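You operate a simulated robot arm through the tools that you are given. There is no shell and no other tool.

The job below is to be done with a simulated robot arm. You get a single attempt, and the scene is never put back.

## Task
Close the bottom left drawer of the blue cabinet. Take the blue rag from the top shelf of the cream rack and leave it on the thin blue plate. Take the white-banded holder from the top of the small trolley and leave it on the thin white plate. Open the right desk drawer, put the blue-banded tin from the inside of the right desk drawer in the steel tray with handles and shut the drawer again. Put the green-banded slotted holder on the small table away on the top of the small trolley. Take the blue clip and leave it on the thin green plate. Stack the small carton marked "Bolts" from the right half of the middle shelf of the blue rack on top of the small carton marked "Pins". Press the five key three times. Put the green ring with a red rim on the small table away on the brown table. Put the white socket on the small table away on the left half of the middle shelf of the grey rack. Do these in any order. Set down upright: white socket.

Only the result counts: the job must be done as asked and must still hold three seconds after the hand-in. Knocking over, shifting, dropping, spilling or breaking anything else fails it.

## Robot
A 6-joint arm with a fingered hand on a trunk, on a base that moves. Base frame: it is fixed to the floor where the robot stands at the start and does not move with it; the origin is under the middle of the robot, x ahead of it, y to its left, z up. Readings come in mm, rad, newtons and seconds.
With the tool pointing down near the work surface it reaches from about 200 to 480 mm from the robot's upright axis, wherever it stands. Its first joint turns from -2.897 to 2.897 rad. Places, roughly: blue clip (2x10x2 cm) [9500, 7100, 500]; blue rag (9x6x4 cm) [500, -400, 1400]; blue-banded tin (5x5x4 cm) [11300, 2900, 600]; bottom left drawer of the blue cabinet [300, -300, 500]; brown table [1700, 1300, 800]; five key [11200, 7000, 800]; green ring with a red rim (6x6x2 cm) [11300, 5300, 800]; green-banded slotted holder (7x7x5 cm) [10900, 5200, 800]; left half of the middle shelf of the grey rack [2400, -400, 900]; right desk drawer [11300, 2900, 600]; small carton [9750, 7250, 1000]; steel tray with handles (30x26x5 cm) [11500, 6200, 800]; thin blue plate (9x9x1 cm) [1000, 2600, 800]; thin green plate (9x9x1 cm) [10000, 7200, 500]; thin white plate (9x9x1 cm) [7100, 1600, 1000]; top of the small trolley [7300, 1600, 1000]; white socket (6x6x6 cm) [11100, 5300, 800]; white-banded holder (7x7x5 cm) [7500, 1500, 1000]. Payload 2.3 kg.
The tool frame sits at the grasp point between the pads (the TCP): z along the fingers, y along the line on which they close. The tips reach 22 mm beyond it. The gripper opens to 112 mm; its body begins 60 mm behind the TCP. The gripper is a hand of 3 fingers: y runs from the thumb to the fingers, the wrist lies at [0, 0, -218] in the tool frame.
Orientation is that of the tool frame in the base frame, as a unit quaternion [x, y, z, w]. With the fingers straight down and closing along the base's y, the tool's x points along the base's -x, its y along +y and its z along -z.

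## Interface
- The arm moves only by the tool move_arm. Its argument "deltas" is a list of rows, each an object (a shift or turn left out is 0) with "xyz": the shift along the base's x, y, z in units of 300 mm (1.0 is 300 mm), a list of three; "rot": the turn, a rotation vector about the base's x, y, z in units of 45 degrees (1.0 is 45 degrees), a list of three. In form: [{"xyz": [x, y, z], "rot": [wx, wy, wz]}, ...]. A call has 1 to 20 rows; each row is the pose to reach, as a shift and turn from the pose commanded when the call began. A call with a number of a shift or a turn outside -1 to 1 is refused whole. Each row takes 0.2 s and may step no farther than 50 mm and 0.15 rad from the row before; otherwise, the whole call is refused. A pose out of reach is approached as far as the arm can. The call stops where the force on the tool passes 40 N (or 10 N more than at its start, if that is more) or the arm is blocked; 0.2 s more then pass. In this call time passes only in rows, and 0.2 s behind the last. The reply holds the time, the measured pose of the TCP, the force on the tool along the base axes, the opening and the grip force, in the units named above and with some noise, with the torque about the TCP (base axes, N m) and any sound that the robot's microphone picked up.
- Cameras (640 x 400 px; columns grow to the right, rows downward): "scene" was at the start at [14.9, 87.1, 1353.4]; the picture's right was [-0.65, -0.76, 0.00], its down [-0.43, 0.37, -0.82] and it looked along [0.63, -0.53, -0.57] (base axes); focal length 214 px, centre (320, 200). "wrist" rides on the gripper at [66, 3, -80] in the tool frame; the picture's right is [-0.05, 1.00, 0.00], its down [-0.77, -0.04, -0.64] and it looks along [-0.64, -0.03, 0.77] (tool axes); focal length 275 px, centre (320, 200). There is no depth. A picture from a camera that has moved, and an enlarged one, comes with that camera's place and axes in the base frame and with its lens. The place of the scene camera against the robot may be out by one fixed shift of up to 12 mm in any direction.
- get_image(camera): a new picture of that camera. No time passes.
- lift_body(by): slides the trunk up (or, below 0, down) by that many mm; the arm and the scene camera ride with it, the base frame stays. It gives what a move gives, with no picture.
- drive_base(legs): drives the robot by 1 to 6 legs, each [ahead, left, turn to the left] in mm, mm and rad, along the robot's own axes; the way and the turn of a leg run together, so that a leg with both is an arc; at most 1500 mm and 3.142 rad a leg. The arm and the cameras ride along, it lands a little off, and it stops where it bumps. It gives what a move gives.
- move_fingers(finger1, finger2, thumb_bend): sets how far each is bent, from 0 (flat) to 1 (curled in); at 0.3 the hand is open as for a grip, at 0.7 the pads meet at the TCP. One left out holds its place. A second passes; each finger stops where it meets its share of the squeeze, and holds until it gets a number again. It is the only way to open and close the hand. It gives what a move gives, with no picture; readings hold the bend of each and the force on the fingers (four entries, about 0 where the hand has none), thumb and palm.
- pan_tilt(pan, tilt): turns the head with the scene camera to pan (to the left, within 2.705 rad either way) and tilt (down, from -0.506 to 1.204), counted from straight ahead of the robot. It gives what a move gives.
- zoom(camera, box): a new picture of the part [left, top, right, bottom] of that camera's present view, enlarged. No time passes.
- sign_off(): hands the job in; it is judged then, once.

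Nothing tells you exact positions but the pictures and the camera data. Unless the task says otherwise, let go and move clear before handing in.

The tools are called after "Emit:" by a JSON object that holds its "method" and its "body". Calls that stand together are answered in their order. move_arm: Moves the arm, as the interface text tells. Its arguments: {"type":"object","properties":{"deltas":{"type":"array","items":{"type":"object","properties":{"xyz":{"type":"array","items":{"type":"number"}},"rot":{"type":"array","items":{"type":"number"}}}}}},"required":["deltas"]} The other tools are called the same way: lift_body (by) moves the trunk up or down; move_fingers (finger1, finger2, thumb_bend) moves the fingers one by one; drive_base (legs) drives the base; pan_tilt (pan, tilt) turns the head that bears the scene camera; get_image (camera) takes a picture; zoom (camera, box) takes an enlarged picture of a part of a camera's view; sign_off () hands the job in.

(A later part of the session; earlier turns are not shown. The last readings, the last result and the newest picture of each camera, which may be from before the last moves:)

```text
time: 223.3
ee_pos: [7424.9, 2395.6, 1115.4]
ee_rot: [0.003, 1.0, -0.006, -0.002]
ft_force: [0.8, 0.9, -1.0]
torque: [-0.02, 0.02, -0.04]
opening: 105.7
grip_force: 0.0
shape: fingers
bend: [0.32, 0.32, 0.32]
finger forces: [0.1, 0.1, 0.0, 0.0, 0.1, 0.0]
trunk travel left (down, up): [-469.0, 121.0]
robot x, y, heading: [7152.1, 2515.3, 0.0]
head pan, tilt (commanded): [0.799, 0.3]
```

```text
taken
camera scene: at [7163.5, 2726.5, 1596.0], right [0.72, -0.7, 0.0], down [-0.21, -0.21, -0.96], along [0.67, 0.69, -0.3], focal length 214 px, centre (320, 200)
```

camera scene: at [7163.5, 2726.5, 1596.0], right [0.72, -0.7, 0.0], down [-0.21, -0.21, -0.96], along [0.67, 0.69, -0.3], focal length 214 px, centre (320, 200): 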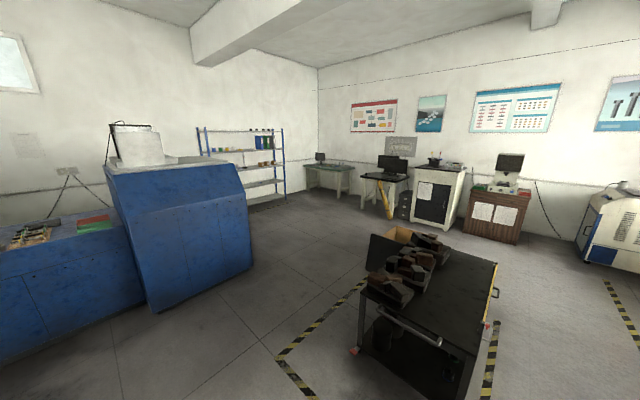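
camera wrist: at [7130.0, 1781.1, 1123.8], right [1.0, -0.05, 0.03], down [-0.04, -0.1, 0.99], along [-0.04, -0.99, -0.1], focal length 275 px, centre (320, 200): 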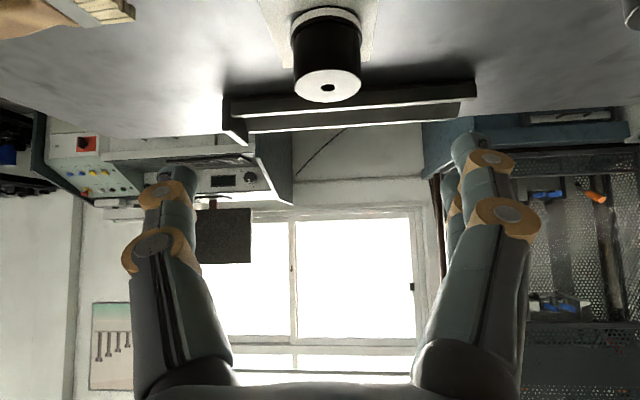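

Emit:
{"method": "zoom", "body": {"camera": "scene", "box": [360, 120, 640, 260]}}

Emit:
{"method": "zoom", "body": {"camera": "scene", "box": [190, 110, 420, 230]}}

```text
2.29 times, centred on (500, 190) of scene
camera zoom: at [7163.5, 2726.5, 1596.0], right [0.72, -0.7, 0.0], down [-0.21, -0.21, -0.96], along [0.67, 0.69, -0.3], focal length 490 px, centre (-91, 223)
```

zoom: 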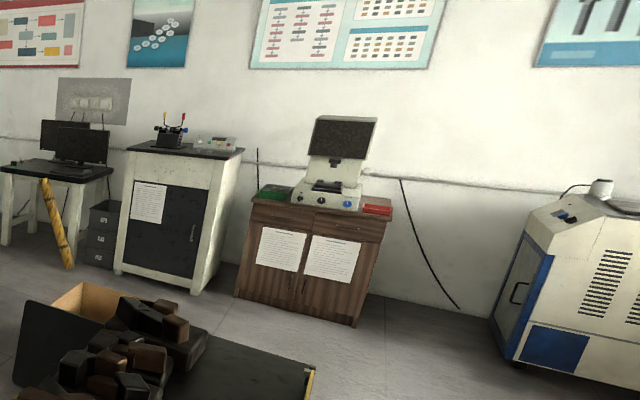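

```text
2.78 times, centred on (305, 170) of scene
camera zoom: at [7163.5, 2726.5, 1596.0], right [0.72, -0.7, 0.0], down [-0.21, -0.21, -0.96], along [0.67, 0.69, -0.3], focal length 597 px, centre (362, 284)
```

zoom: 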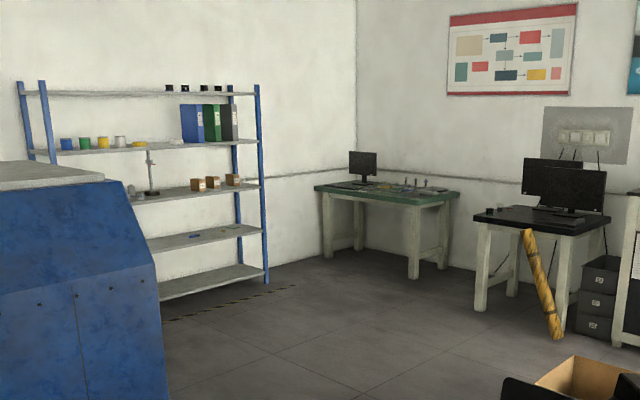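

The brown desk with two top drawers is at the far wall (front x≈11200, y≈2750–3400), so the right drawer is near y≈2910. I drive there along y≈2300, clear of the cart and trolley.

Emit:
{"method": "drive_base", "body": {"legs": [[0, -215, 0], [1500, 0, 0], [1300, 0, 0]]}}

Emit:
{"method": "pan_tilt", "body": {"pan": 0.4, "tilt": 0.4}}

Emit:
{"method": "get_image", "body": {"camera": "scene"}}

```text
time: 237.9
ee_pos: [10176.2, 2143.4, 1114.3]
ee_rot: [0.012, 1.0, -0.005, -0.002]
ft_force: [-0.2, -0.3, -0.3]
torque: [-0.03, 0.01, 0.0]
opening: 105.9
grip_force: 0.1
shape: fingers
bend: [0.32, 0.32, 0.32]
finger forces: [0.0, 0.0, 0.0, 0.0, 0.0, 0.0]
trunk travel left (down, up): [-469.0, 121.0]
robot x, y, heading: [9906.2, 2271.9, -0.017]
head pan, tilt (commanded): [0.799, 0.3]
```

```text
time: 238.8
ee_pos: [10173.9, 2144.0, 1114.5]
ee_rot: [0.012, 1.0, -0.006, -0.002]
ft_force: [0.1, -0.2, -0.3]
torque: [-0.02, 0.04, -0.03]
opening: 106.0
grip_force: 0.0
shape: fingers
bend: [0.32, 0.32, 0.32]
finger forces: [0.0, 0.0, 0.0, 0.0, 0.1, 0.0]
trunk travel left (down, up): [-469.0, 121.0]
robot x, y, heading: [9904.6, 2265.7, -0.016]
head pan, tilt (commanded): [0.4, 0.4]
```

```text
taken
camera scene: at [9940.1, 2448.2, 1586.8], right [0.37, -0.93, 0.0], down [-0.36, -0.15, -0.92], along [0.85, 0.34, -0.39], focal length 214 px, centre (320, 200)
```

scene: 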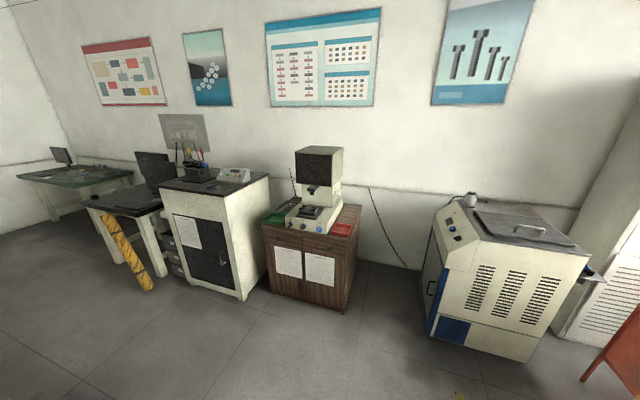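

Emit:
{"method": "zoom", "body": {"camera": "scene", "box": [240, 190, 380, 320]}}

Emit:
{"method": "zoom", "body": {"camera": "scene", "box": [10, 130, 260, 300]}}

```text
3.08 times, centred on (310, 255) of scene
camera zoom: at [9940.1, 2448.2, 1586.8], right [0.37, -0.93, 0.0], down [-0.36, -0.15, -0.92], along [0.85, 0.34, -0.39], focal length 660 px, centre (351, 31)
```

zoom: 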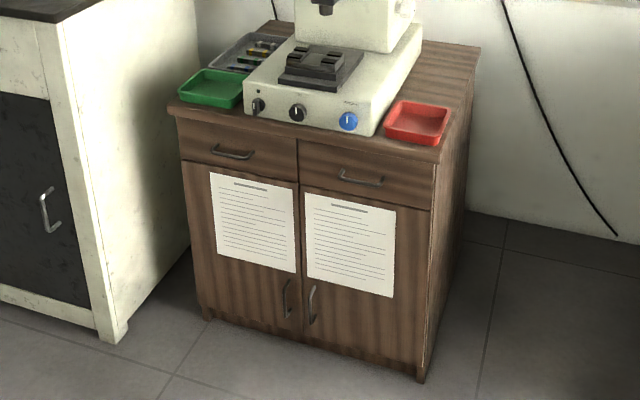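

```text
2.35 times, centred on (135, 215) of scene
camera zoom: at [9940.1, 2448.2, 1586.8], right [0.37, -0.93, 0.0], down [-0.36, -0.15, -0.92], along [0.85, 0.34, -0.39], focal length 505 px, centre (755, 165)
```

zoom: 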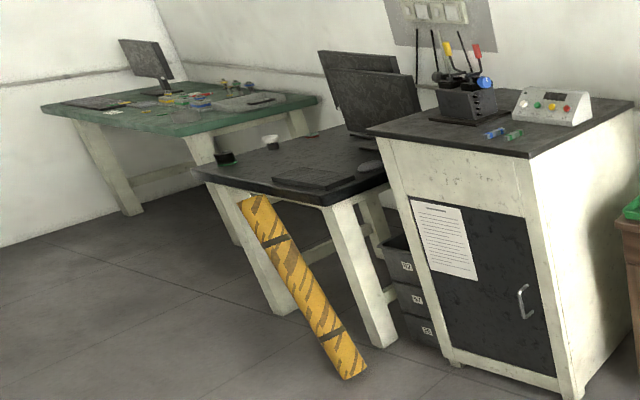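

The right drawer's handle is a horizontal bar near (11165, 2914, 622); the desk front is near x≈11186. I position the robot square in front of it, leaving room to pull it out.

Emit:
{"method": "drive_base", "body": {"legs": [[0, 645, 0.016], [690, 0, 0]]}}

Emit:
{"method": "pan_tilt", "body": {"pan": -0.1, "tilt": 0.8}}

Emit:
{"method": "get_image", "body": {"camera": "scene"}}

Emit:
{"method": "get_image", "body": {"camera": "wrist"}}

```text
time: 245.8
ee_pos: [10873.9, 2777.2, 1113.7]
ee_rot: [0.018, 1.0, -0.005, -0.002]
ft_force: [0.1, -0.9, -0.1]
torque: [0.01, 0.02, 0.04]
opening: 106.0
grip_force: 0.0
shape: fingers
bend: [0.32, 0.32, 0.32]
finger forces: [0.0, 0.0, 0.0, 0.1, 0.1, 0.0]
trunk travel left (down, up): [-469.0, 121.0]
robot x, y, heading: [10602.1, 2909.1, -0.033]
head pan, tilt (commanded): [0.4, 0.4]
```

```text
time: 246.8
ee_pos: [10873.7, 2777.7, 1115.3]
ee_rot: [0.018, 1.0, -0.005, -0.002]
ft_force: [0.3, -0.1, -0.2]
torque: [-0.03, 0.02, 0.03]
opening: 105.7
grip_force: 0.0
shape: fingers
bend: [0.32, 0.32, 0.32]
finger forces: [0.0, 0.0, 0.0, 0.0, 0.1, 0.0]
trunk travel left (down, up): [-469.0, 121.0]
robot x, y, heading: [10606.5, 2905.4, -0.03]
head pan, tilt (commanded): [-0.099, 0.799]
```

```text
taken
camera scene: at [10636.4, 3041.1, 1551.7], right [-0.13, -0.99, 0.0], down [-0.71, 0.09, -0.7], along [0.69, -0.09, -0.72], focal length 214 px, centre (320, 200)
```

scene: 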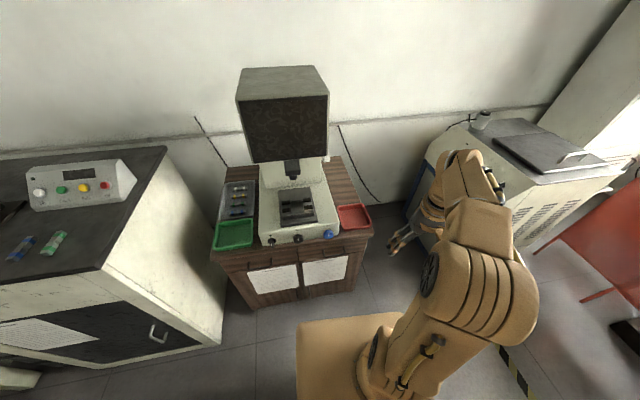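

```text
taken
camera wrist: at [10808.3, 2783.5, 1195.0], right [0.08, 1.0, -0.01], down [0.77, -0.06, 0.63], along [0.63, -0.06, -0.77], focal length 275 px, centre (320, 200)
```

wrist: 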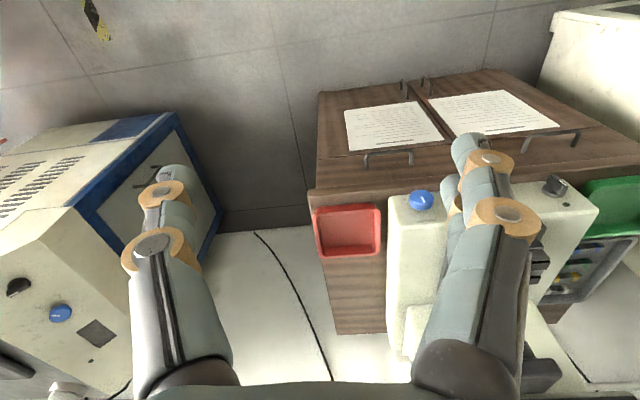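

Emit:
{"method": "zoom", "body": {"camera": "scene", "box": [200, 200, 400, 320]}}

Emit:
{"method": "zoom", "body": {"camera": "wrist", "box": [290, 60, 450, 220]}}

```text
3.20 times, centred on (300, 260) of scene
camera zoom: at [10636.4, 3041.1, 1551.7], right [-0.13, -0.99, 0.0], down [-0.71, 0.09, -0.7], along [0.69, -0.09, -0.72], focal length 686 px, centre (384, 8)
```

zoom: 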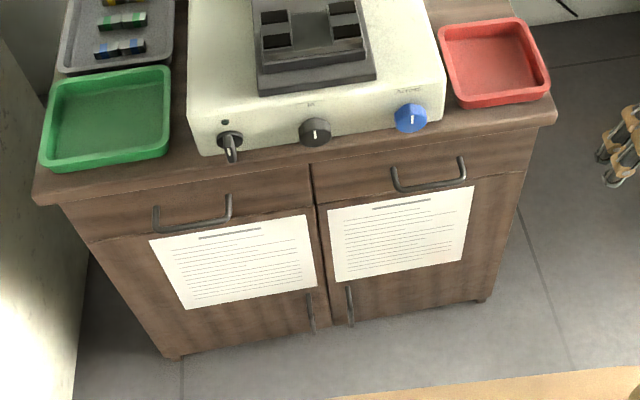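

```text
2.50 times, centred on (370, 140) of wrist
camera zoom: at [10808.3, 2783.5, 1195.0], right [0.08, 1.0, -0.01], down [0.77, -0.06, 0.63], along [0.63, -0.06, -0.77], focal length 688 px, centre (195, 350)
```

zoom: 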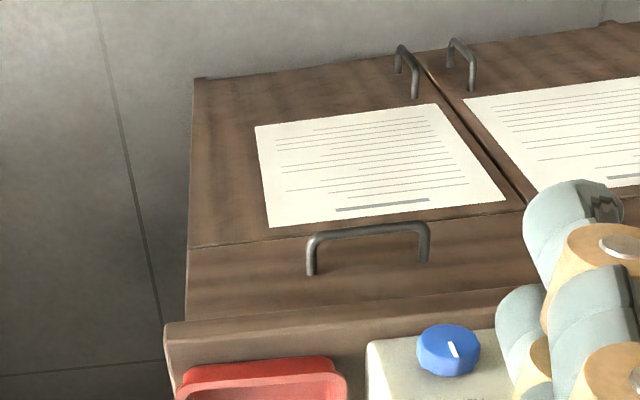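

The handle bar is around (11118, 2905, 662), standing about 40 mm off the drawer front. I square up, lower the trunk, and roll the hand so it can pinch the bar from in front.

Emit:
{"method": "drive_base", "body": {"legs": [[0, 0, 0.031]]}}

Emit:
{"method": "lift_body", "body": {"by": -365}}

Emit:
{"method": "move_fingers", "body": {"finger1": 0.46, "finger2": 0.46, "thumb_bend": 0.46}}

Emit:
{"method": "move_arm", "body": {"deltas": [{"xyz": [0.01, 0.035, 0], "rot": [0, 0, 0.17]}, {"xyz": [0.02, 0.07, 0], "rot": [0, 0, 0.34]}, {"xyz": [0.03, 0.105, 0], "rot": [0, 0, 0.51]}, {"xyz": [0.04, 0.14, 0], "rot": [0, 0, 0.68]}, {"xyz": [0.05, 0.175, 0], "rot": [0, 0, 0.85]}, {"xyz": [0.06, 0.2, 0], "rot": [0, 0, 1]}]}}

Emit:
{"method": "move_arm", "body": {"deltas": [{"xyz": [0.01, 0.035, 0], "rot": [0, 0, 0.17]}, {"xyz": [0.02, 0.07, 0], "rot": [0, 0, 0.34]}, {"xyz": [0.03, 0.105, 0], "rot": [0, 0, 0.51]}, {"xyz": [0.04, 0.14, 0], "rot": [0, 0, 0.68]}, {"xyz": [0.05, 0.175, 0], "rot": [0, 0, 0.85]}, {"xyz": [0.06, 0.2, 0], "rot": [0, 0, 1]}]}}

Emit:
{"method": "get_image", "body": {"camera": "wrist"}}

Emit:
{"method": "get_image", "body": {"camera": "scene"}}

```text
time: 247.5
ee_pos: [10879.2, 2786.7, 1114.1]
ee_rot: [0.003, 1.0, -0.004, -0.002]
ft_force: [-0.4, 0.1, -0.2]
torque: [0.03, 0.03, 0.0]
opening: 105.8
grip_force: 0.1
shape: fingers
bend: [0.32, 0.32, 0.32]
finger forces: [0.0, 0.1, 0.1, 0.1, 0.1, 0.1]
trunk travel left (down, up): [-469.0, 121.0]
robot x, y, heading: [10605.2, 2906.9, -0.0]
head pan, tilt (commanded): [-0.099, 0.799]
```

```text
time: 251.1
ee_pos: [10878.1, 2785.9, 749.3]
ee_rot: [0.003, 1.0, -0.005, -0.001]
ft_force: [-0.7, 0.4, -0.7]
torque: [-0.01, 0.02, -0.02]
opening: 105.7
grip_force: 0.1
shape: fingers
bend: [0.32, 0.32, 0.32]
finger forces: [0.1, 0.0, 0.1, 0.0, 0.0, 0.0]
trunk travel left (down, up): [-104.0, 486.0]
robot x, y, heading: [10606.8, 2907.6, 0.004]
head pan, tilt (commanded): [-0.099, 0.799]
```

```text
time: 252.1
ee_pos: [10878.7, 2785.9, 748.2]
ee_rot: [0.003, 1.0, -0.004, -0.002]
ft_force: [-0.1, 0.6, 0.5]
torque: [-0.03, 0.01, -0.02]
opening: 67.2
grip_force: 0.1
shape: fingers
bend: [0.46, 0.46, 0.46]
finger forces: [0.1, 0.0, 0.0, 0.1, 0.1, 0.0]
trunk travel left (down, up): [-104.0, 486.0]
robot x, y, heading: [10607.2, 2901.8, 0.005]
head pan, tilt (commanded): [-0.099, 0.799]
```

```text
time: 253.5
ee_pos: [10897.6, 2859.3, 743.5]
ee_rot: [-0.38, 0.925, -0.007, 0.001]
ft_force: [0.6, -0.5, 0.2]
torque: [-0.01, 0.01, 0.03]
opening: 67.3
grip_force: 0.0
shape: fingers
bend: [0.46, 0.46, 0.46]
finger forces: [0.0, 0.0, 0.0, 0.1, 0.0, 0.0]
out of reach, approached as far as the arm can: row 6
trunk travel left (down, up): [-104.0, 486.0]
robot x, y, heading: [10603.1, 2909.0, 0.001]
head pan, tilt (commanded): [-0.099, 0.799]
```

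```text
time: 254.9
ee_pos: [10877.2, 3000.6, 687.2]
ee_rot: [-0.701, 0.713, -0.016, 0.002]
ft_force: [0.8, 0.1, 0.0]
torque: [0.0, 0.01, 0.02]
opening: 67.1
grip_force: 0.1
shape: fingers
bend: [0.46, 0.46, 0.46]
finger forces: [0.0, 0.1, 0.0, 0.0, 0.0, 0.0]
out of reach, approached as far as the arm can: row 1, 2, 3, 4, 5, 6
trunk travel left (down, up): [-104.0, 486.0]
robot x, y, heading: [10604.8, 2903.4, 0.002]
head pan, tilt (commanded): [-0.099, 0.799]
```

```text
taken
camera wrist: at [10869.9, 2935.3, 768.1], right [-1.0, 0.06, -0.03], down [0.03, 0.78, 0.62], along [0.06, 0.62, -0.78], focal length 275 px, centre (320, 200)
```

wrist: 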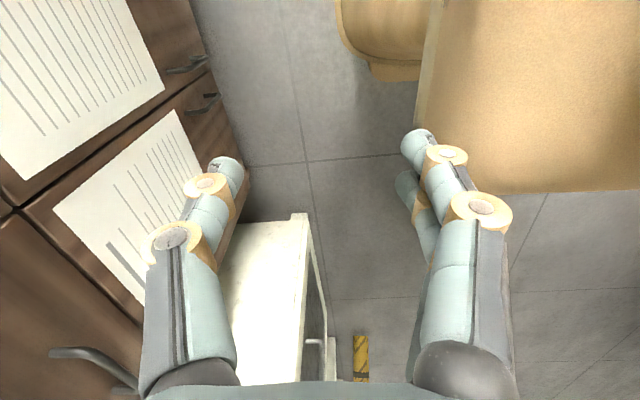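

```text
taken
camera scene: at [10632.2, 3041.7, 1186.7], right [-0.1, -1.0, 0.0], down [-0.71, 0.07, -0.7], along [0.69, -0.07, -0.72], focal length 214 px, centre (320, 200)
```

scene: 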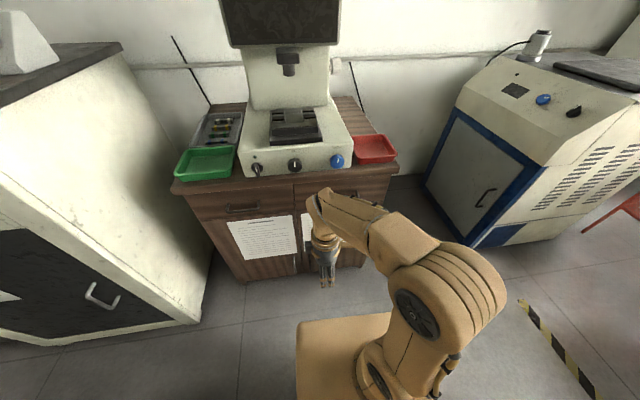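

The wrist roll hit its limit with the tool straight down, but a tilted hand allowed this roll earlier. I try tilting forward while moving in front of the handle.

Emit:
{"method": "move_arm", "body": {"deltas": [{"xyz": [0.09, -0.05, 0.03], "rot": [0, -0.17, 0]}, {"xyz": [0.18, -0.1, 0.06], "rot": [0, -0.34, 0]}, {"xyz": [0.27, -0.15, 0.09], "rot": [0, -0.51, 0]}, {"xyz": [0.36, -0.2, 0.12], "rot": [0, -0.68, 0]}, {"xyz": [0.45, -0.26, 0.15], "rot": [0, -0.85, 0]}, {"xyz": [0.52, -0.32, 0.16], "rot": [0, -1, 0]}]}}

Emit:
{"method": "get_image", "body": {"camera": "wrist"}}

Emit:
{"method": "get_image", "body": {"camera": "scene"}}

```text
time: 256.3
ee_pos: [11035.1, 2908.4, 731.3]
ee_rot: [-0.649, 0.654, -0.278, 0.272]
ft_force: [-0.1, -0.4, 0.9]
torque: [-0.02, -0.01, -0.02]
opening: 66.8
grip_force: 0.1
shape: fingers
bend: [0.46, 0.46, 0.46]
finger forces: [0.1, 0.0, 0.0, 0.1, 0.0, 0.0]
out of reach, approached as far as the arm can: row 1, 6
trunk travel left (down, up): [-104.0, 486.0]
robot x, y, heading: [10606.8, 2906.7, 0.005]
head pan, tilt (commanded): [-0.099, 0.799]
```

```text
taken
camera wrist: at [10973.7, 2843.3, 786.3], right [-0.7, 0.05, -0.72], down [-0.42, 0.78, 0.47], along [0.58, 0.63, -0.52], focal length 275 px, centre (320, 200)
```

wrist: 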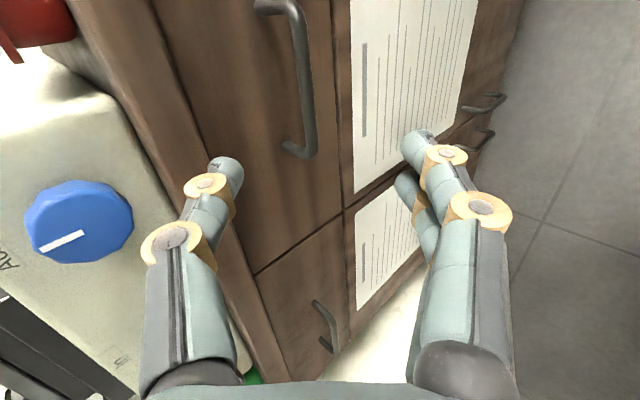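

```text
taken
camera scene: at [10632.2, 3041.7, 1186.7], right [-0.1, -1.0, 0.0], down [-0.71, 0.07, -0.7], along [0.69, -0.07, -0.72], focal length 214 px, centre (320, 200)
```

scene: 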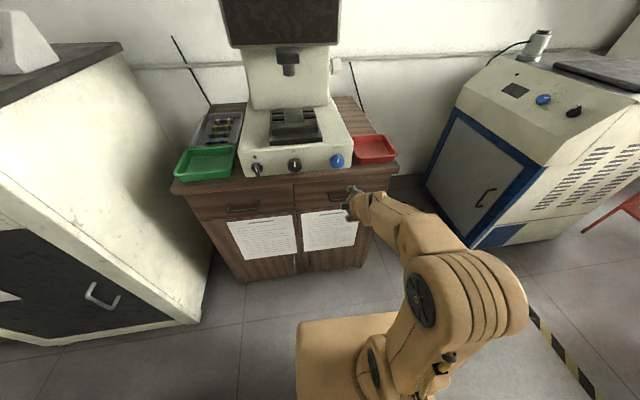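

The hand now points 45° down with fingers below and thumb above the bar at about (11121, 2903, 660). I narrow the thumb, align, and approach along the tool axis.

Emit:
{"method": "move_fingers", "body": {"finger1": 0.4, "finger2": 0.4, "thumb_bend": 0.6}}

Emit:
{"method": "move_arm", "body": {"deltas": [{"xyz": [0.03, -0.018, 0.02]}, {"xyz": [0.1, -0.018, -0.05]}, {"xyz": [0.17, -0.018, -0.12]}]}}

Emit:
{"method": "get_image", "body": {"camera": "wrist"}}

```text
time: 257.3
ee_pos: [11035.5, 2908.9, 731.4]
ee_rot: [-0.649, 0.654, -0.277, 0.272]
ft_force: [0.3, -0.7, -0.4]
torque: [-0.03, 0.0, 0.0]
opening: 54.9
grip_force: 0.1
shape: fingers
bend: [0.4, 0.4, 0.6]
finger forces: [0.0, 0.0, 0.0, 0.0, 0.0, 0.0]
trunk travel left (down, up): [-104.0, 486.0]
robot x, y, heading: [10607.2, 2905.3, 0.004]
head pan, tilt (commanded): [-0.099, 0.799]
```

```text
time: 258.1
ee_pos: [11085.8, 2905.1, 696.8]
ee_rot: [-0.65, 0.654, -0.275, 0.273]
ft_force: [-0.1, 0.3, 0.6]
torque: [-0.01, 0.03, 0.04]
opening: 55.1
grip_force: 0.1
shape: fingers
bend: [0.4, 0.4, 0.6]
finger forces: [0.0, 0.1, 0.0, 0.0, 0.0, 0.0]
out of reach, approached as far as the arm can: row 1
trunk travel left (down, up): [-104.0, 486.0]
robot x, y, heading: [10605.7, 2905.4, 0.004]
head pan, tilt (commanded): [-0.099, 0.799]
```

```text
taken
camera wrist: at [11025.2, 2838.8, 750.4], right [-0.7, 0.05, -0.71], down [-0.42, 0.78, 0.47], along [0.58, 0.63, -0.52], focal length 275 px, centre (320, 200)
```

wrist: 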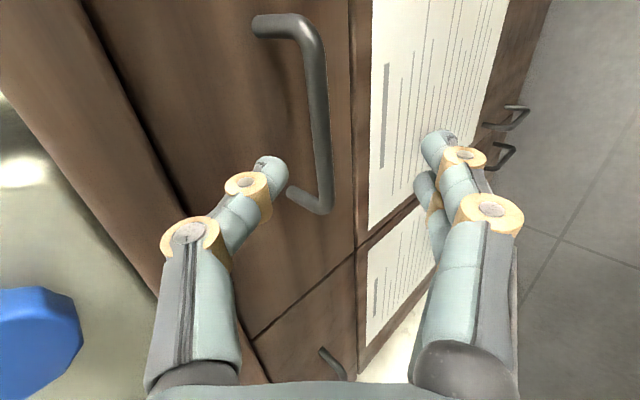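

Emit:
{"method": "move_arm", "body": {"deltas": [{"xyz": [0.045, -0.005, -0.042]}, {"xyz": [0.089, -0.01, -0.084]}]}}

Emit:
{"method": "get_image", "body": {"camera": "wrist"}}

```text
time: 258.7
ee_pos: [11112.8, 2901.3, 670.2]
ee_rot: [-0.648, 0.655, -0.277, 0.271]
ft_force: [-0.4, -0.1, -0.2]
torque: [0.01, -0.01, -0.04]
opening: 55.5
grip_force: 0.0
shape: fingers
bend: [0.4, 0.4, 0.6]
finger forces: [0.0, 0.1, 0.0, 0.0, 0.0, 0.0]
trunk travel left (down, up): [-104.0, 486.0]
robot x, y, heading: [10604.0, 2906.1, 0.001]
head pan, tilt (commanded): [-0.099, 0.799]
```

```text
taken
camera wrist: at [11052.0, 2835.2, 725.9], right [-0.7, 0.05, -0.71], down [-0.42, 0.78, 0.47], along [0.58, 0.63, -0.52], focal length 275 px, centre (320, 200)
```

wrist: 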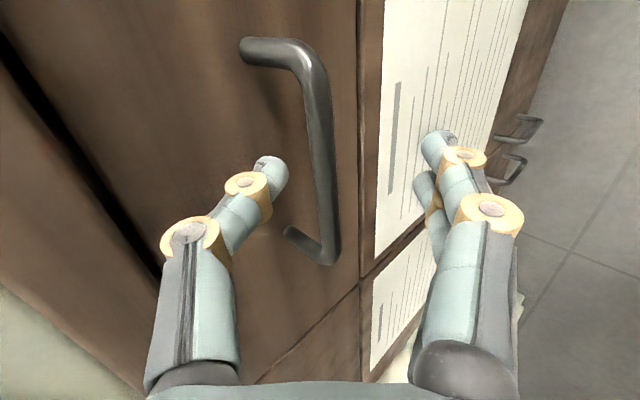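

The bar runs between thumb and fingers. I close to pinch it.

Emit:
{"method": "move_fingers", "body": {"finger1": 0.68, "finger2": 0.68, "thumb_bend": 0.68}}

Emit:
{"method": "get_image", "body": {"camera": "wrist"}}

```text
time: 259.7
ee_pos: [11113.1, 2900.9, 672.8]
ee_rot: [-0.649, 0.655, -0.276, 0.272]
ft_force: [-0.6, 0.0, -2.8]
torque: [0.05, 0.02, 0.02]
opening: 9.4
grip_force: 1.3
shape: fingers
bend: [0.66, 0.66, 0.68]
finger forces: [1.3, 1.6, 0.1, 0.0, 0.0, 0.0]
trunk travel left (down, up): [-104.0, 486.0]
robot x, y, heading: [10604.2, 2908.5, 0.004]
head pan, tilt (commanded): [-0.099, 0.799]
```

```text
taken
camera wrist: at [11051.9, 2835.2, 725.9], right [-0.7, 0.05, -0.71], down [-0.42, 0.78, 0.47], along [0.58, 0.63, -0.52], focal length 275 px, centre (320, 200)
```

wrist: 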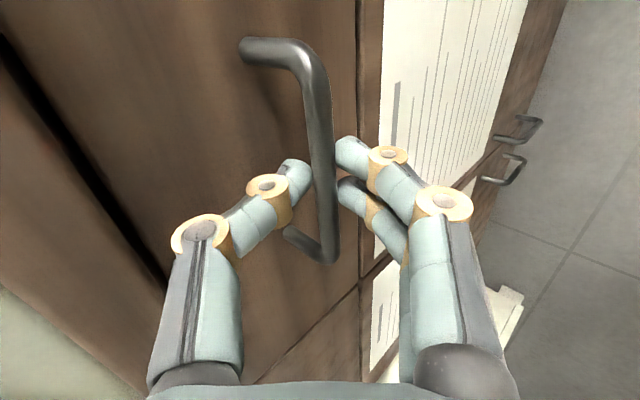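

Emit:
{"method": "move_fingers", "body": {"finger1": 0.8, "finger2": 0.8, "thumb_bend": 0.85}}

Emit:
{"method": "get_image", "body": {"camera": "wrist"}}

```text
time: 260.7
ee_pos: [11113.8, 2902.2, 671.2]
ee_rot: [-0.649, 0.655, -0.276, 0.271]
ft_force: [1.1, -0.2, -6.2]
torque: [-0.04, 0.09, 0.01]
opening: 5.4
grip_force: 16.1
shape: fingers
bend: [0.71, 0.71, 0.73]
finger forces: [8.7, 8.2, 0.1, 0.0, 15.4, 0.1]
trunk travel left (down, up): [-104.0, 486.0]
robot x, y, heading: [10604.2, 2905.5, 0.006]
head pan, tilt (commanded): [-0.099, 0.799]
```

```text
taken
camera wrist: at [11052.3, 2835.1, 725.6], right [-0.7, 0.05, -0.71], down [-0.42, 0.78, 0.47], along [0.58, 0.63, -0.52], focal length 275 px, centre (320, 200)
```

wrist: 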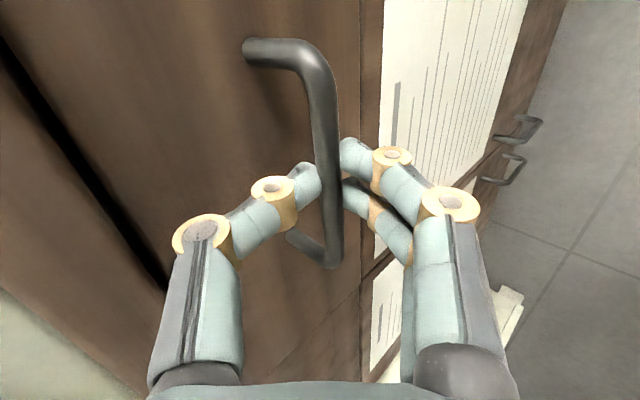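

The bar is pinched at 16 N. I pull the drawer open by backing the base, a little first.

Emit:
{"method": "drive_base", "body": {"legs": [[-80, 0, 0]]}}

Emit:
{"method": "get_image", "body": {"camera": "scene"}}

Emit:
{"method": "get_image", "body": {"camera": "wrist"}}

```text
time: 261.7
ee_pos: [11032.6, 2898.8, 670.5]
ee_rot: [-0.648, 0.656, -0.275, 0.272]
ft_force: [1.4, -17.2, -8.3]
torque: [-0.18, 0.06, -0.05]
opening: 4.6
grip_force: 14.6
shape: fingers
bend: [0.71, 0.71, 0.76]
finger forces: [8.5, 7.5, 0.0, 0.1, 13.2, 0.1]
trunk travel left (down, up): [-104.0, 486.0]
robot x, y, heading: [10524.8, 2902.8, -0.0]
head pan, tilt (commanded): [-0.099, 0.799]
```

```text
taken
camera scene: at [10552.1, 3038.9, 1186.9], right [-0.1, -1.0, 0.0], down [-0.71, 0.07, -0.7], along [0.69, -0.07, -0.72], focal length 214 px, centre (320, 200)
```

scene: 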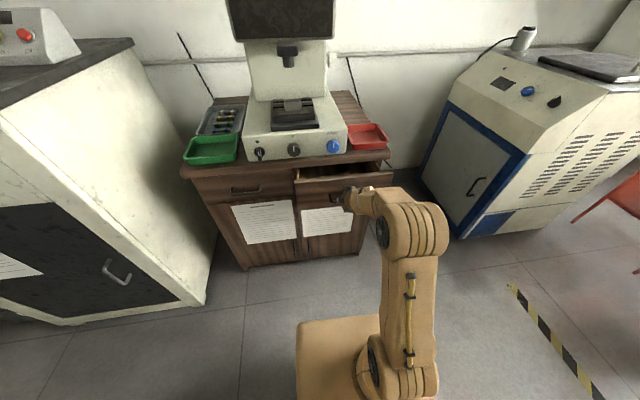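

```text
taken
camera wrist: at [10971.2, 2833.5, 725.3], right [-0.7, 0.05, -0.71], down [-0.42, 0.78, 0.47], along [0.58, 0.63, -0.52], focal length 275 px, centre (320, 200)
```

wrist: 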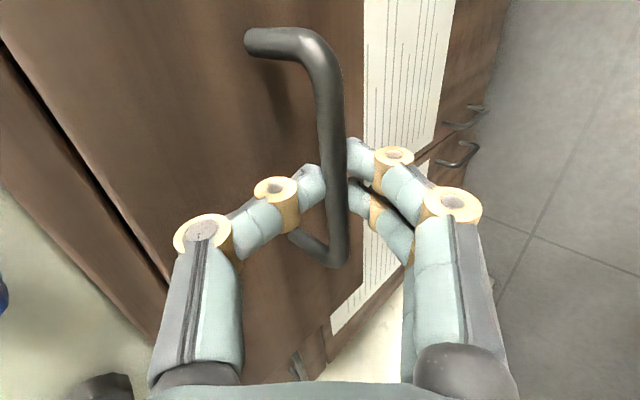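

The drawer slides out nicely. I continue pulling with a slight lateral correction.

Emit:
{"method": "drive_base", "body": {"legs": [[-70, 4, 0]]}}

Emit:
{"method": "drive_base", "body": {"legs": [[-70, 1, 0]]}}

Emit:
{"method": "get_image", "body": {"camera": "scene"}}

Emit:
{"method": "get_image", "body": {"camera": "wrist"}}

```text
time: 262.8
ee_pos: [10962.1, 2904.3, 670.8]
ee_rot: [-0.649, 0.656, -0.275, 0.271]
ft_force: [-1.3, -8.3, -14.5]
torque: [-0.07, -0.08, 0.07]
opening: 0.3
grip_force: 12.1
shape: fingers
bend: [0.72, 0.72, 0.8]
finger forces: [8.5, 8.4, 0.1, 0.1, 7.2, 0.0]
trunk travel left (down, up): [-104.0, 486.0]
robot x, y, heading: [10456.3, 2906.6, 0.004]
head pan, tilt (commanded): [-0.099, 0.799]
```

```text
time: 263.8
ee_pos: [10893.8, 2903.2, 669.6]
ee_rot: [-0.65, 0.656, -0.273, 0.27]
ft_force: [-0.7, -11.2, -14.8]
torque: [-0.12, -0.12, 0.08]
opening: 0.0
grip_force: 12.9
shape: fingers
bend: [0.72, 0.72, 0.81]
finger forces: [8.9, 9.0, 0.0, 0.1, 6.2, 0.0]
trunk travel left (down, up): [-104.0, 486.0]
robot x, y, heading: [10386.5, 2909.8, 0.004]
head pan, tilt (commanded): [-0.099, 0.799]
```

```text
taken
camera scene: at [10414.6, 3044.6, 1186.8], right [-0.1, -1.0, 0.0], down [-0.71, 0.07, -0.7], along [0.69, -0.07, -0.72], focal length 214 px, centre (320, 200)
```

scene: 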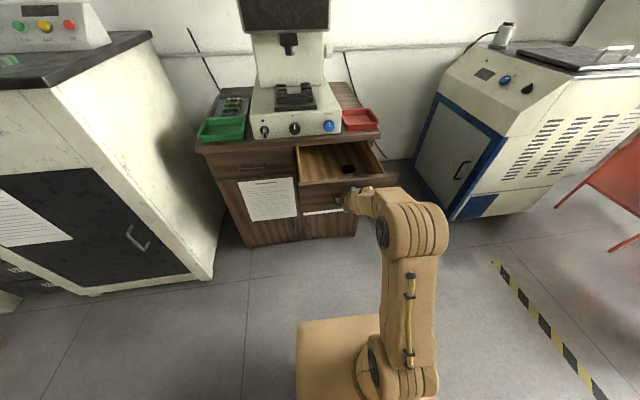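

```text
taken
camera wrist: at [10832.9, 2838.5, 724.3], right [-0.7, 0.05, -0.71], down [-0.42, 0.78, 0.47], along [0.58, 0.63, -0.52], focal length 275 px, centre (320, 200)
```

wrist: 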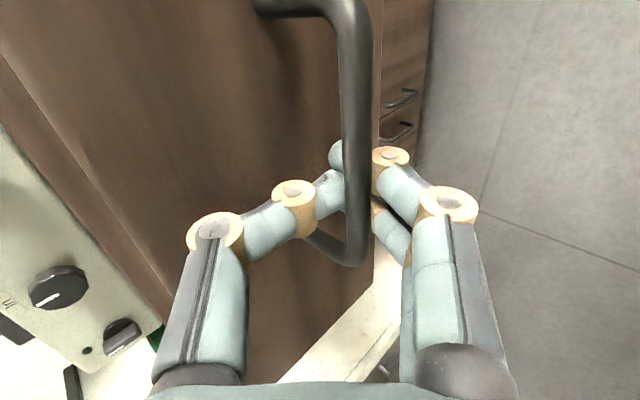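

Emit:
{"method": "zoom", "body": {"camera": "scene", "box": [280, 120, 410, 220]}}

```text
4.00 times, centred on (345, 170) of scene
camera zoom: at [10414.6, 3044.6, 1186.8], right [-0.1, -1.0, 0.0], down [-0.71, 0.07, -0.7], along [0.69, -0.07, -0.72], focal length 858 px, centre (220, 320)
```

zoom: 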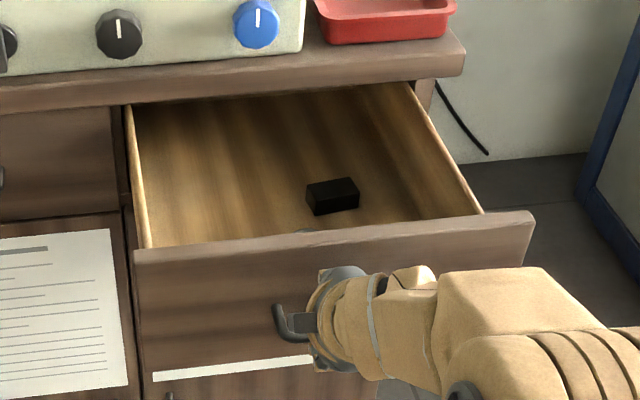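

The drawer is open about 220 mm; I see a black box inside and something nearer the front panel. I release the handle, retract, and look in from above.

Emit:
{"method": "move_fingers", "body": {"finger1": 0.42, "finger2": 0.42, "thumb_bend": 0.58}}

Emit:
{"method": "move_arm", "body": {"deltas": [{"xyz": [-0.07, 0, 0.07]}, {"xyz": [-0.14, 0, 0.14]}, {"xyz": [-0.22, 0, 0.22]}]}}

Emit:
{"method": "get_image", "body": {"camera": "wrist"}}

Emit:
{"method": "get_image", "body": {"camera": "scene"}}

```text
time: 264.8
ee_pos: [10891.9, 2904.2, 670.7]
ee_rot: [-0.649, 0.655, -0.276, 0.271]
ft_force: [-1.1, -0.3, 1.1]
torque: [0.02, 0.01, -0.02]
opening: 56.1
grip_force: 0.0
shape: fingers
bend: [0.42, 0.42, 0.57]
finger forces: [0.0, 0.1, 0.1, 0.0, 0.0, 0.0]
trunk travel left (down, up): [-104.0, 486.0]
robot x, y, heading: [10383.7, 2910.9, 0.004]
head pan, tilt (commanded): [-0.099, 0.799]
```

```text
time: 265.6
ee_pos: [10826.4, 2912.8, 735.1]
ee_rot: [-0.648, 0.656, -0.278, 0.269]
ft_force: [-1.6, 0.5, -0.1]
torque: [-0.01, -0.01, -0.01]
opening: 56.2
grip_force: 0.0
shape: fingers
bend: [0.42, 0.42, 0.57]
finger forces: [0.0, 0.0, 0.0, 0.0, 0.0, 0.0]
out of reach, approached as far as the arm can: row 3
trunk travel left (down, up): [-104.0, 486.0]
robot x, y, heading: [10385.8, 2910.5, 0.002]
head pan, tilt (commanded): [-0.099, 0.799]
```

```text
taken
camera wrist: at [10765.0, 2847.2, 790.0], right [-0.7, 0.05, -0.71], down [-0.42, 0.78, 0.47], along [0.58, 0.62, -0.52], focal length 275 px, centre (320, 200)
```

wrist: 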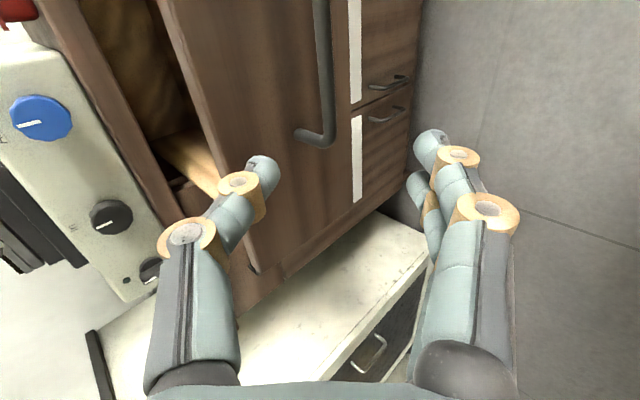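

```text
taken
camera scene: at [10412.6, 3046.2, 1186.7], right [-0.1, -1.0, 0.0], down [-0.71, 0.07, -0.7], along [0.69, -0.07, -0.72], focal length 214 px, centre (320, 200)
```

scene: 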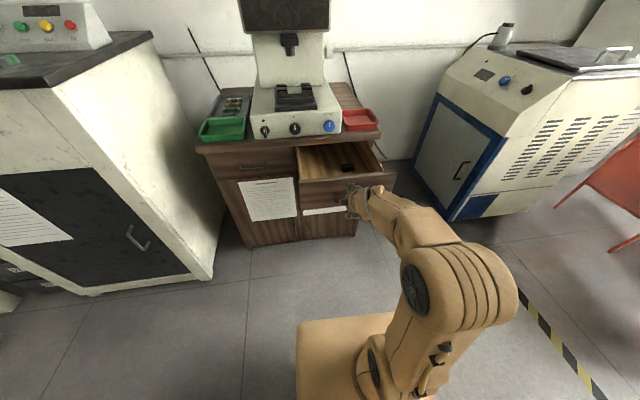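

Emit:
{"method": "move_arm", "body": {"deltas": [{"xyz": [-0.07, 0.06, 0], "rot": [0, 0.17, 0]}, {"xyz": [-0.15, 0.12, 0], "rot": [0, 0.34, 0]}, {"xyz": [-0.23, 0.17, -0.03], "rot": [0, 0.51, 0]}, {"xyz": [-0.32, 0.22, -0.06], "rot": [0, 0.68, 0]}, {"xyz": [-0.42, 0.27, -0.1], "rot": [0, 0.85, 0]}, {"xyz": [-0.52, 0.32, -0.15], "rot": [0, 1, 0]}]}}

Emit:
{"method": "move_arm", "body": {"deltas": [{"xyz": [0, -0.06, 0.03], "rot": [0, 0, -0.17]}, {"xyz": [0, -0.13, 0.06], "rot": [0, 0, -0.34]}, {"xyz": [0, -0.2, 0.09], "rot": [0, 0, -0.51]}, {"xyz": [0, -0.27, 0.12], "rot": [0, 0, -0.68]}, {"xyz": [0, -0.34, 0.15], "rot": [0, 0, -0.85]}, {"xyz": [0, -0.4, 0.18], "rot": [0, 0, -1]}]}}

Emit:
{"method": "move_arm", "body": {"deltas": [{"xyz": [0.01, -0.05, 0], "rot": [0, 0, -0.17]}, {"xyz": [0.02, -0.1, 0], "rot": [0, 0, -0.34]}, {"xyz": [0.03, -0.15, 0], "rot": [0, 0, -0.51]}, {"xyz": [0.03, -0.2, 0], "rot": [0, 0, -0.68]}, {"xyz": [0.03, -0.25, 0], "rot": [0, 0, -0.85]}, {"xyz": [0.03, -0.3, 0], "rot": [0, 0, -1]}]}}

Emit:
{"method": "lift_body", "body": {"by": 250}}

Emit:
{"method": "get_image", "body": {"camera": "scene"}}

Emit:
{"method": "get_image", "body": {"camera": "wrist"}}

```text
time: 267.0
ee_pos: [10665.0, 3017.8, 683.9]
ee_rot: [-0.704, 0.71, -0.008, -0.001]
ft_force: [-0.3, -0.6, -0.3]
torque: [-0.02, 0.01, -0.02]
opening: 56.3
grip_force: 0.1
shape: fingers
bend: [0.42, 0.42, 0.57]
finger forces: [0.0, 0.1, 0.0, 0.1, 0.0, 0.0]
out of reach, approached as far as the arm can: row 3, 4, 5, 6
trunk travel left (down, up): [-104.0, 486.0]
robot x, y, heading: [10384.6, 2910.8, 0.005]
head pan, tilt (commanded): [-0.099, 0.799]
```

```text
time: 268.4
ee_pos: [10664.6, 2897.8, 736.6]
ee_rot: [-0.379, 0.925, -0.006, -0.003]
ft_force: [0.6, -0.6, -0.1]
torque: [0.01, 0.0, -0.05]
opening: 56.4
grip_force: 0.0
shape: fingers
bend: [0.42, 0.42, 0.57]
finger forces: [0.0, 0.0, 0.0, 0.1, 0.0, 0.0]
trunk travel left (down, up): [-104.0, 486.0]
robot x, y, heading: [10383.1, 2908.5, 0.003]
head pan, tilt (commanded): [-0.099, 0.799]
```

```text
time: 269.8
ee_pos: [10674.9, 2805.4, 737.6]
ee_rot: [0.005, 1.0, -0.004, -0.004]
ft_force: [-1.4, -0.3, -0.1]
torque: [0.01, 0.01, 0.0]
opening: 56.3
grip_force: 0.1
shape: fingers
bend: [0.42, 0.42, 0.57]
finger forces: [0.0, 0.0, 0.0, 0.1, 0.0, 0.0]
trunk travel left (down, up): [-104.0, 486.0]
robot x, y, heading: [10387.1, 2908.7, -0.0]
head pan, tilt (commanded): [-0.099, 0.799]
```

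```text
time: 272.3
ee_pos: [10675.2, 2806.2, 988.6]
ee_rot: [0.003, 1.0, -0.004, -0.005]
ft_force: [0.3, -0.1, -0.1]
torque: [-0.02, 0.02, -0.03]
opening: 56.1
grip_force: 0.2
shape: fingers
bend: [0.42, 0.42, 0.57]
finger forces: [0.1, 0.1, 0.0, 0.1, 0.0, 0.0]
trunk travel left (down, up): [-354.0, 236.0]
robot x, y, heading: [10385.6, 2909.0, 0.002]
head pan, tilt (commanded): [-0.099, 0.799]
```

```text
taken
camera scene: at [10412.6, 3046.2, 1436.6], right [-0.1, -1.0, 0.0], down [-0.71, 0.07, -0.7], along [0.69, -0.07, -0.72], focal length 214 px, centre (320, 200)
```

scene: 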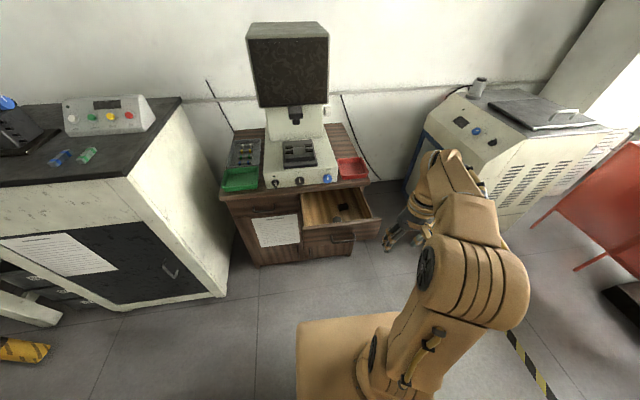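

```text
taken
camera wrist: at [10608.8, 2810.7, 1069.7], right [0.05, 1.0, -0.01], down [0.78, -0.04, 0.63], along [0.63, -0.04, -0.78], focal length 275 px, centre (320, 200)
```

wrist: 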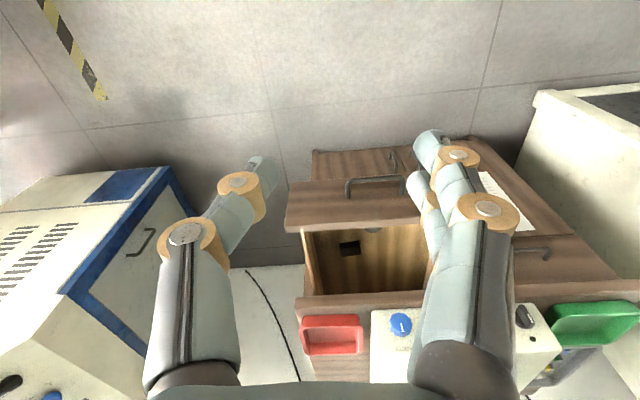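

Emit:
{"method": "zoom", "body": {"camera": "wrist", "box": [280, 170, 440, 310]}}

Emit:
{"method": "zoom", "body": {"camera": "scene", "box": [280, 170, 400, 270]}}

```text
2.86 times, centred on (360, 240) of wrist
camera zoom: at [10608.8, 2810.7, 1069.7], right [0.05, 1.0, -0.01], down [0.78, -0.04, 0.63], along [0.63, -0.04, -0.78], focal length 786 px, centre (206, 86)
```

zoom: 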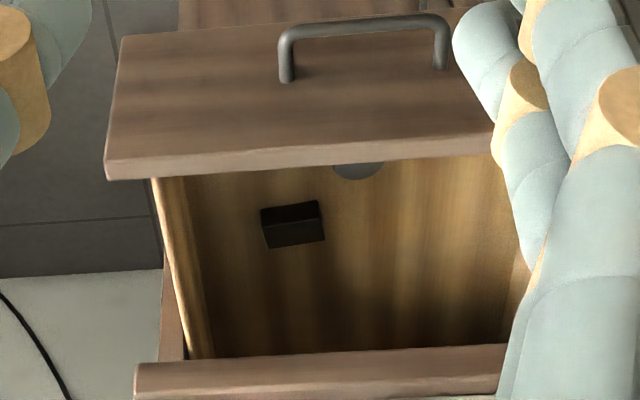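

```text
4.00 times, centred on (340, 220) of scene
camera zoom: at [10412.6, 3046.2, 1436.6], right [-0.1, -1.0, 0.0], down [-0.71, 0.07, -0.7], along [0.69, -0.07, -0.72], focal length 858 px, centre (240, 120)
```

zoom: 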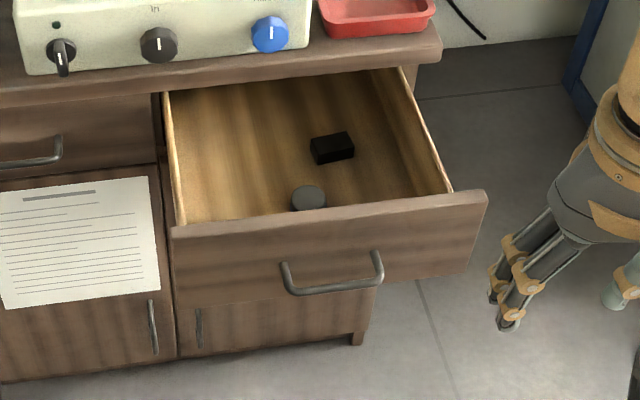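

The blue-banded tin stands near the drawer's front panel: top centre at about (11029, 2897, 652), floor z≈612. I move closer, open the fingers and go above it.

Emit:
{"method": "drive_base", "body": {"legs": [[170, 0, 0]]}}

Emit:
{"method": "move_fingers", "body": {"finger1": 0.36, "finger2": 0.36, "thumb_bend": 0.36}}

Emit:
{"method": "lift_body", "body": {"by": -150}}

Emit:
{"method": "move_arm", "body": {"deltas": [{"xyz": [0.1, 0.05, 0]}, {"xyz": [0.2, 0.1, 0]}, {"xyz": [0.3, 0.16, 0]}, {"xyz": [0.4, 0.22, 0]}, {"xyz": [0.5, 0.26, -0.03]}, {"xyz": [0.6, 0.3, -0.06]}]}}

Emit:
{"method": "get_image", "body": {"camera": "wrist"}}

Emit:
{"method": "get_image", "body": {"camera": "scene"}}

```text
time: 273.8
ee_pos: [10845.5, 2807.4, 987.9]
ee_rot: [0.004, 1.0, -0.004, -0.005]
ft_force: [0.3, 0.3, -0.5]
torque: [0.01, 0.02, 0.01]
opening: 56.1
grip_force: 0.1
shape: fingers
bend: [0.42, 0.42, 0.57]
finger forces: [0.1, 0.0, 0.0, 0.0, 0.0, 0.1]
trunk travel left (down, up): [-354.0, 236.0]
robot x, y, heading: [10554.8, 2908.8, -0.001]
head pan, tilt (commanded): [-0.099, 0.799]
```

```text
time: 274.8
ee_pos: [10844.6, 2807.3, 988.3]
ee_rot: [0.004, 1.0, -0.003, -0.004]
ft_force: [0.1, -0.3, 1.4]
torque: [0.01, 0.02, 0.0]
opening: 94.6
grip_force: 0.1
shape: fingers
bend: [0.36, 0.36, 0.36]
finger forces: [0.0, 0.1, 0.0, 0.0, 0.0, 0.1]
trunk travel left (down, up): [-354.0, 236.0]
robot x, y, heading: [10554.6, 2912.6, -0.0]
head pan, tilt (commanded): [-0.099, 0.799]
```

```text
time: 276.6
ee_pos: [10844.3, 2807.5, 837.8]
ee_rot: [0.003, 1.0, -0.004, -0.004]
ft_force: [-0.7, 0.3, -0.1]
torque: [0.01, -0.01, -0.02]
opening: 94.4
grip_force: 0.0
shape: fingers
bend: [0.36, 0.36, 0.36]
finger forces: [0.1, 0.1, 0.0, 0.0, 0.1, 0.0]
trunk travel left (down, up): [-204.0, 386.0]
robot x, y, heading: [10552.2, 2911.0, 0.002]
head pan, tilt (commanded): [-0.099, 0.799]
```

```text
time: 277.9
ee_pos: [11012.3, 2894.6, 824.6]
ee_rot: [0.004, 1.0, -0.003, -0.004]
ft_force: [0.1, 0.4, -1.2]
torque: [-0.01, -0.04, -0.01]
opening: 94.7
grip_force: 0.1
shape: fingers
bend: [0.36, 0.36, 0.36]
finger forces: [0.0, 0.0, 0.1, 0.0, 0.0, 0.0]
out of reach, approached as far as the arm can: row 6
trunk travel left (down, up): [-204.0, 386.0]
robot x, y, heading: [10553.6, 2909.1, 0.005]
head pan, tilt (commanded): [-0.099, 0.799]
```

```text
taken
camera wrist: at [10945.9, 2898.3, 905.0], right [0.05, 1.0, -0.01], down [0.78, -0.04, 0.63], along [0.63, -0.04, -0.78], focal length 275 px, centre (320, 200)
```

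wrist: 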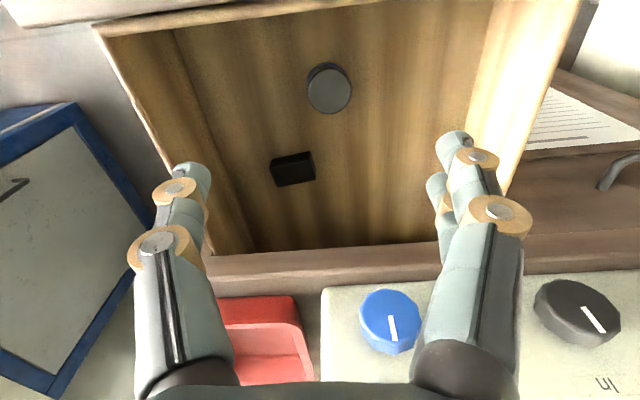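

```text
taken
camera scene: at [10582.0, 3046.4, 1286.7], right [-0.1, -1.0, 0.0], down [-0.71, 0.07, -0.7], along [0.69, -0.07, -0.72], focal length 214 px, centre (320, 200)
```

scene: 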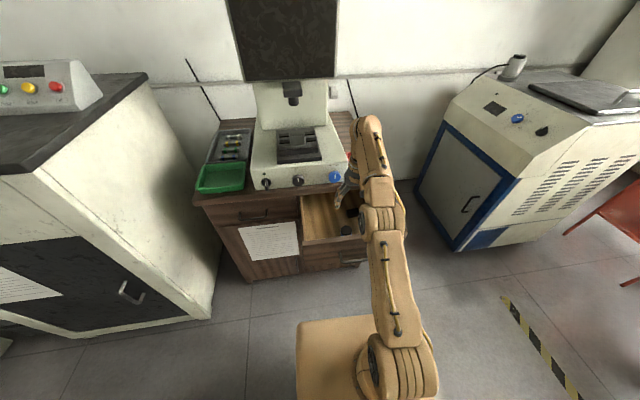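

Emit:
{"method": "move_arm", "body": {"deltas": [{"xyz": [0.01, 0.02, -0.14]}, {"xyz": [0.037, 0.022, -0.28]}, {"xyz": [0.037, 0.022, -0.4]}]}}

Emit:
{"method": "get_image", "body": {"camera": "wrist"}}

Emit:
{"method": "zoom", "body": {"camera": "scene", "box": [290, 150, 410, 270]}}

```text
time: 278.8
ee_pos: [11024.4, 2902.9, 701.8]
ee_rot: [0.003, 1.0, -0.004, -0.005]
ft_force: [-0.1, -0.4, -0.5]
torque: [0.02, -0.01, 0.0]
opening: 94.9
grip_force: 0.0
shape: fingers
bend: [0.36, 0.36, 0.36]
finger forces: [0.0, 0.0, 0.0, 0.1, 0.0, 0.0]
trunk travel left (down, up): [-204.0, 386.0]
robot x, y, heading: [10557.0, 2912.8, 0.004]
head pan, tilt (commanded): [-0.099, 0.799]
```

```text
taken
camera wrist: at [10958.7, 2905.1, 783.1], right [0.05, 1.0, -0.01], down [0.78, -0.04, 0.63], along [0.63, -0.04, -0.78], focal length 275 px, centre (320, 200)
```

wrist: 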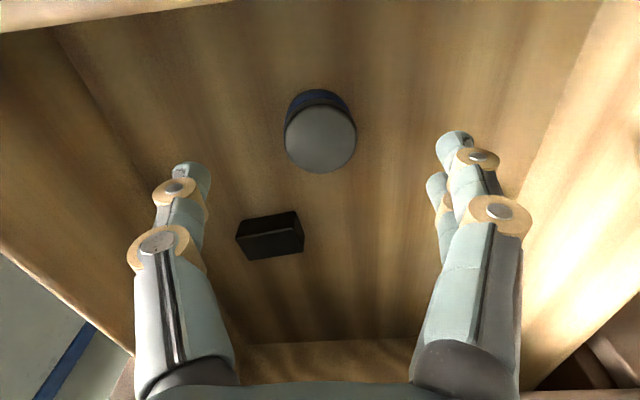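

```text
3.33 times, centred on (350, 210) of scene
camera zoom: at [10582.8, 3046.5, 1286.7], right [-0.1, -1.0, 0.0], down [-0.71, 0.07, -0.7], along [0.69, -0.07, -0.72], focal length 715 px, centre (220, 167)
```

zoom: 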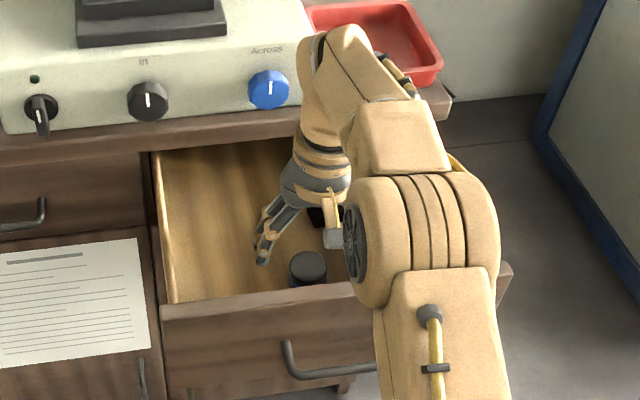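

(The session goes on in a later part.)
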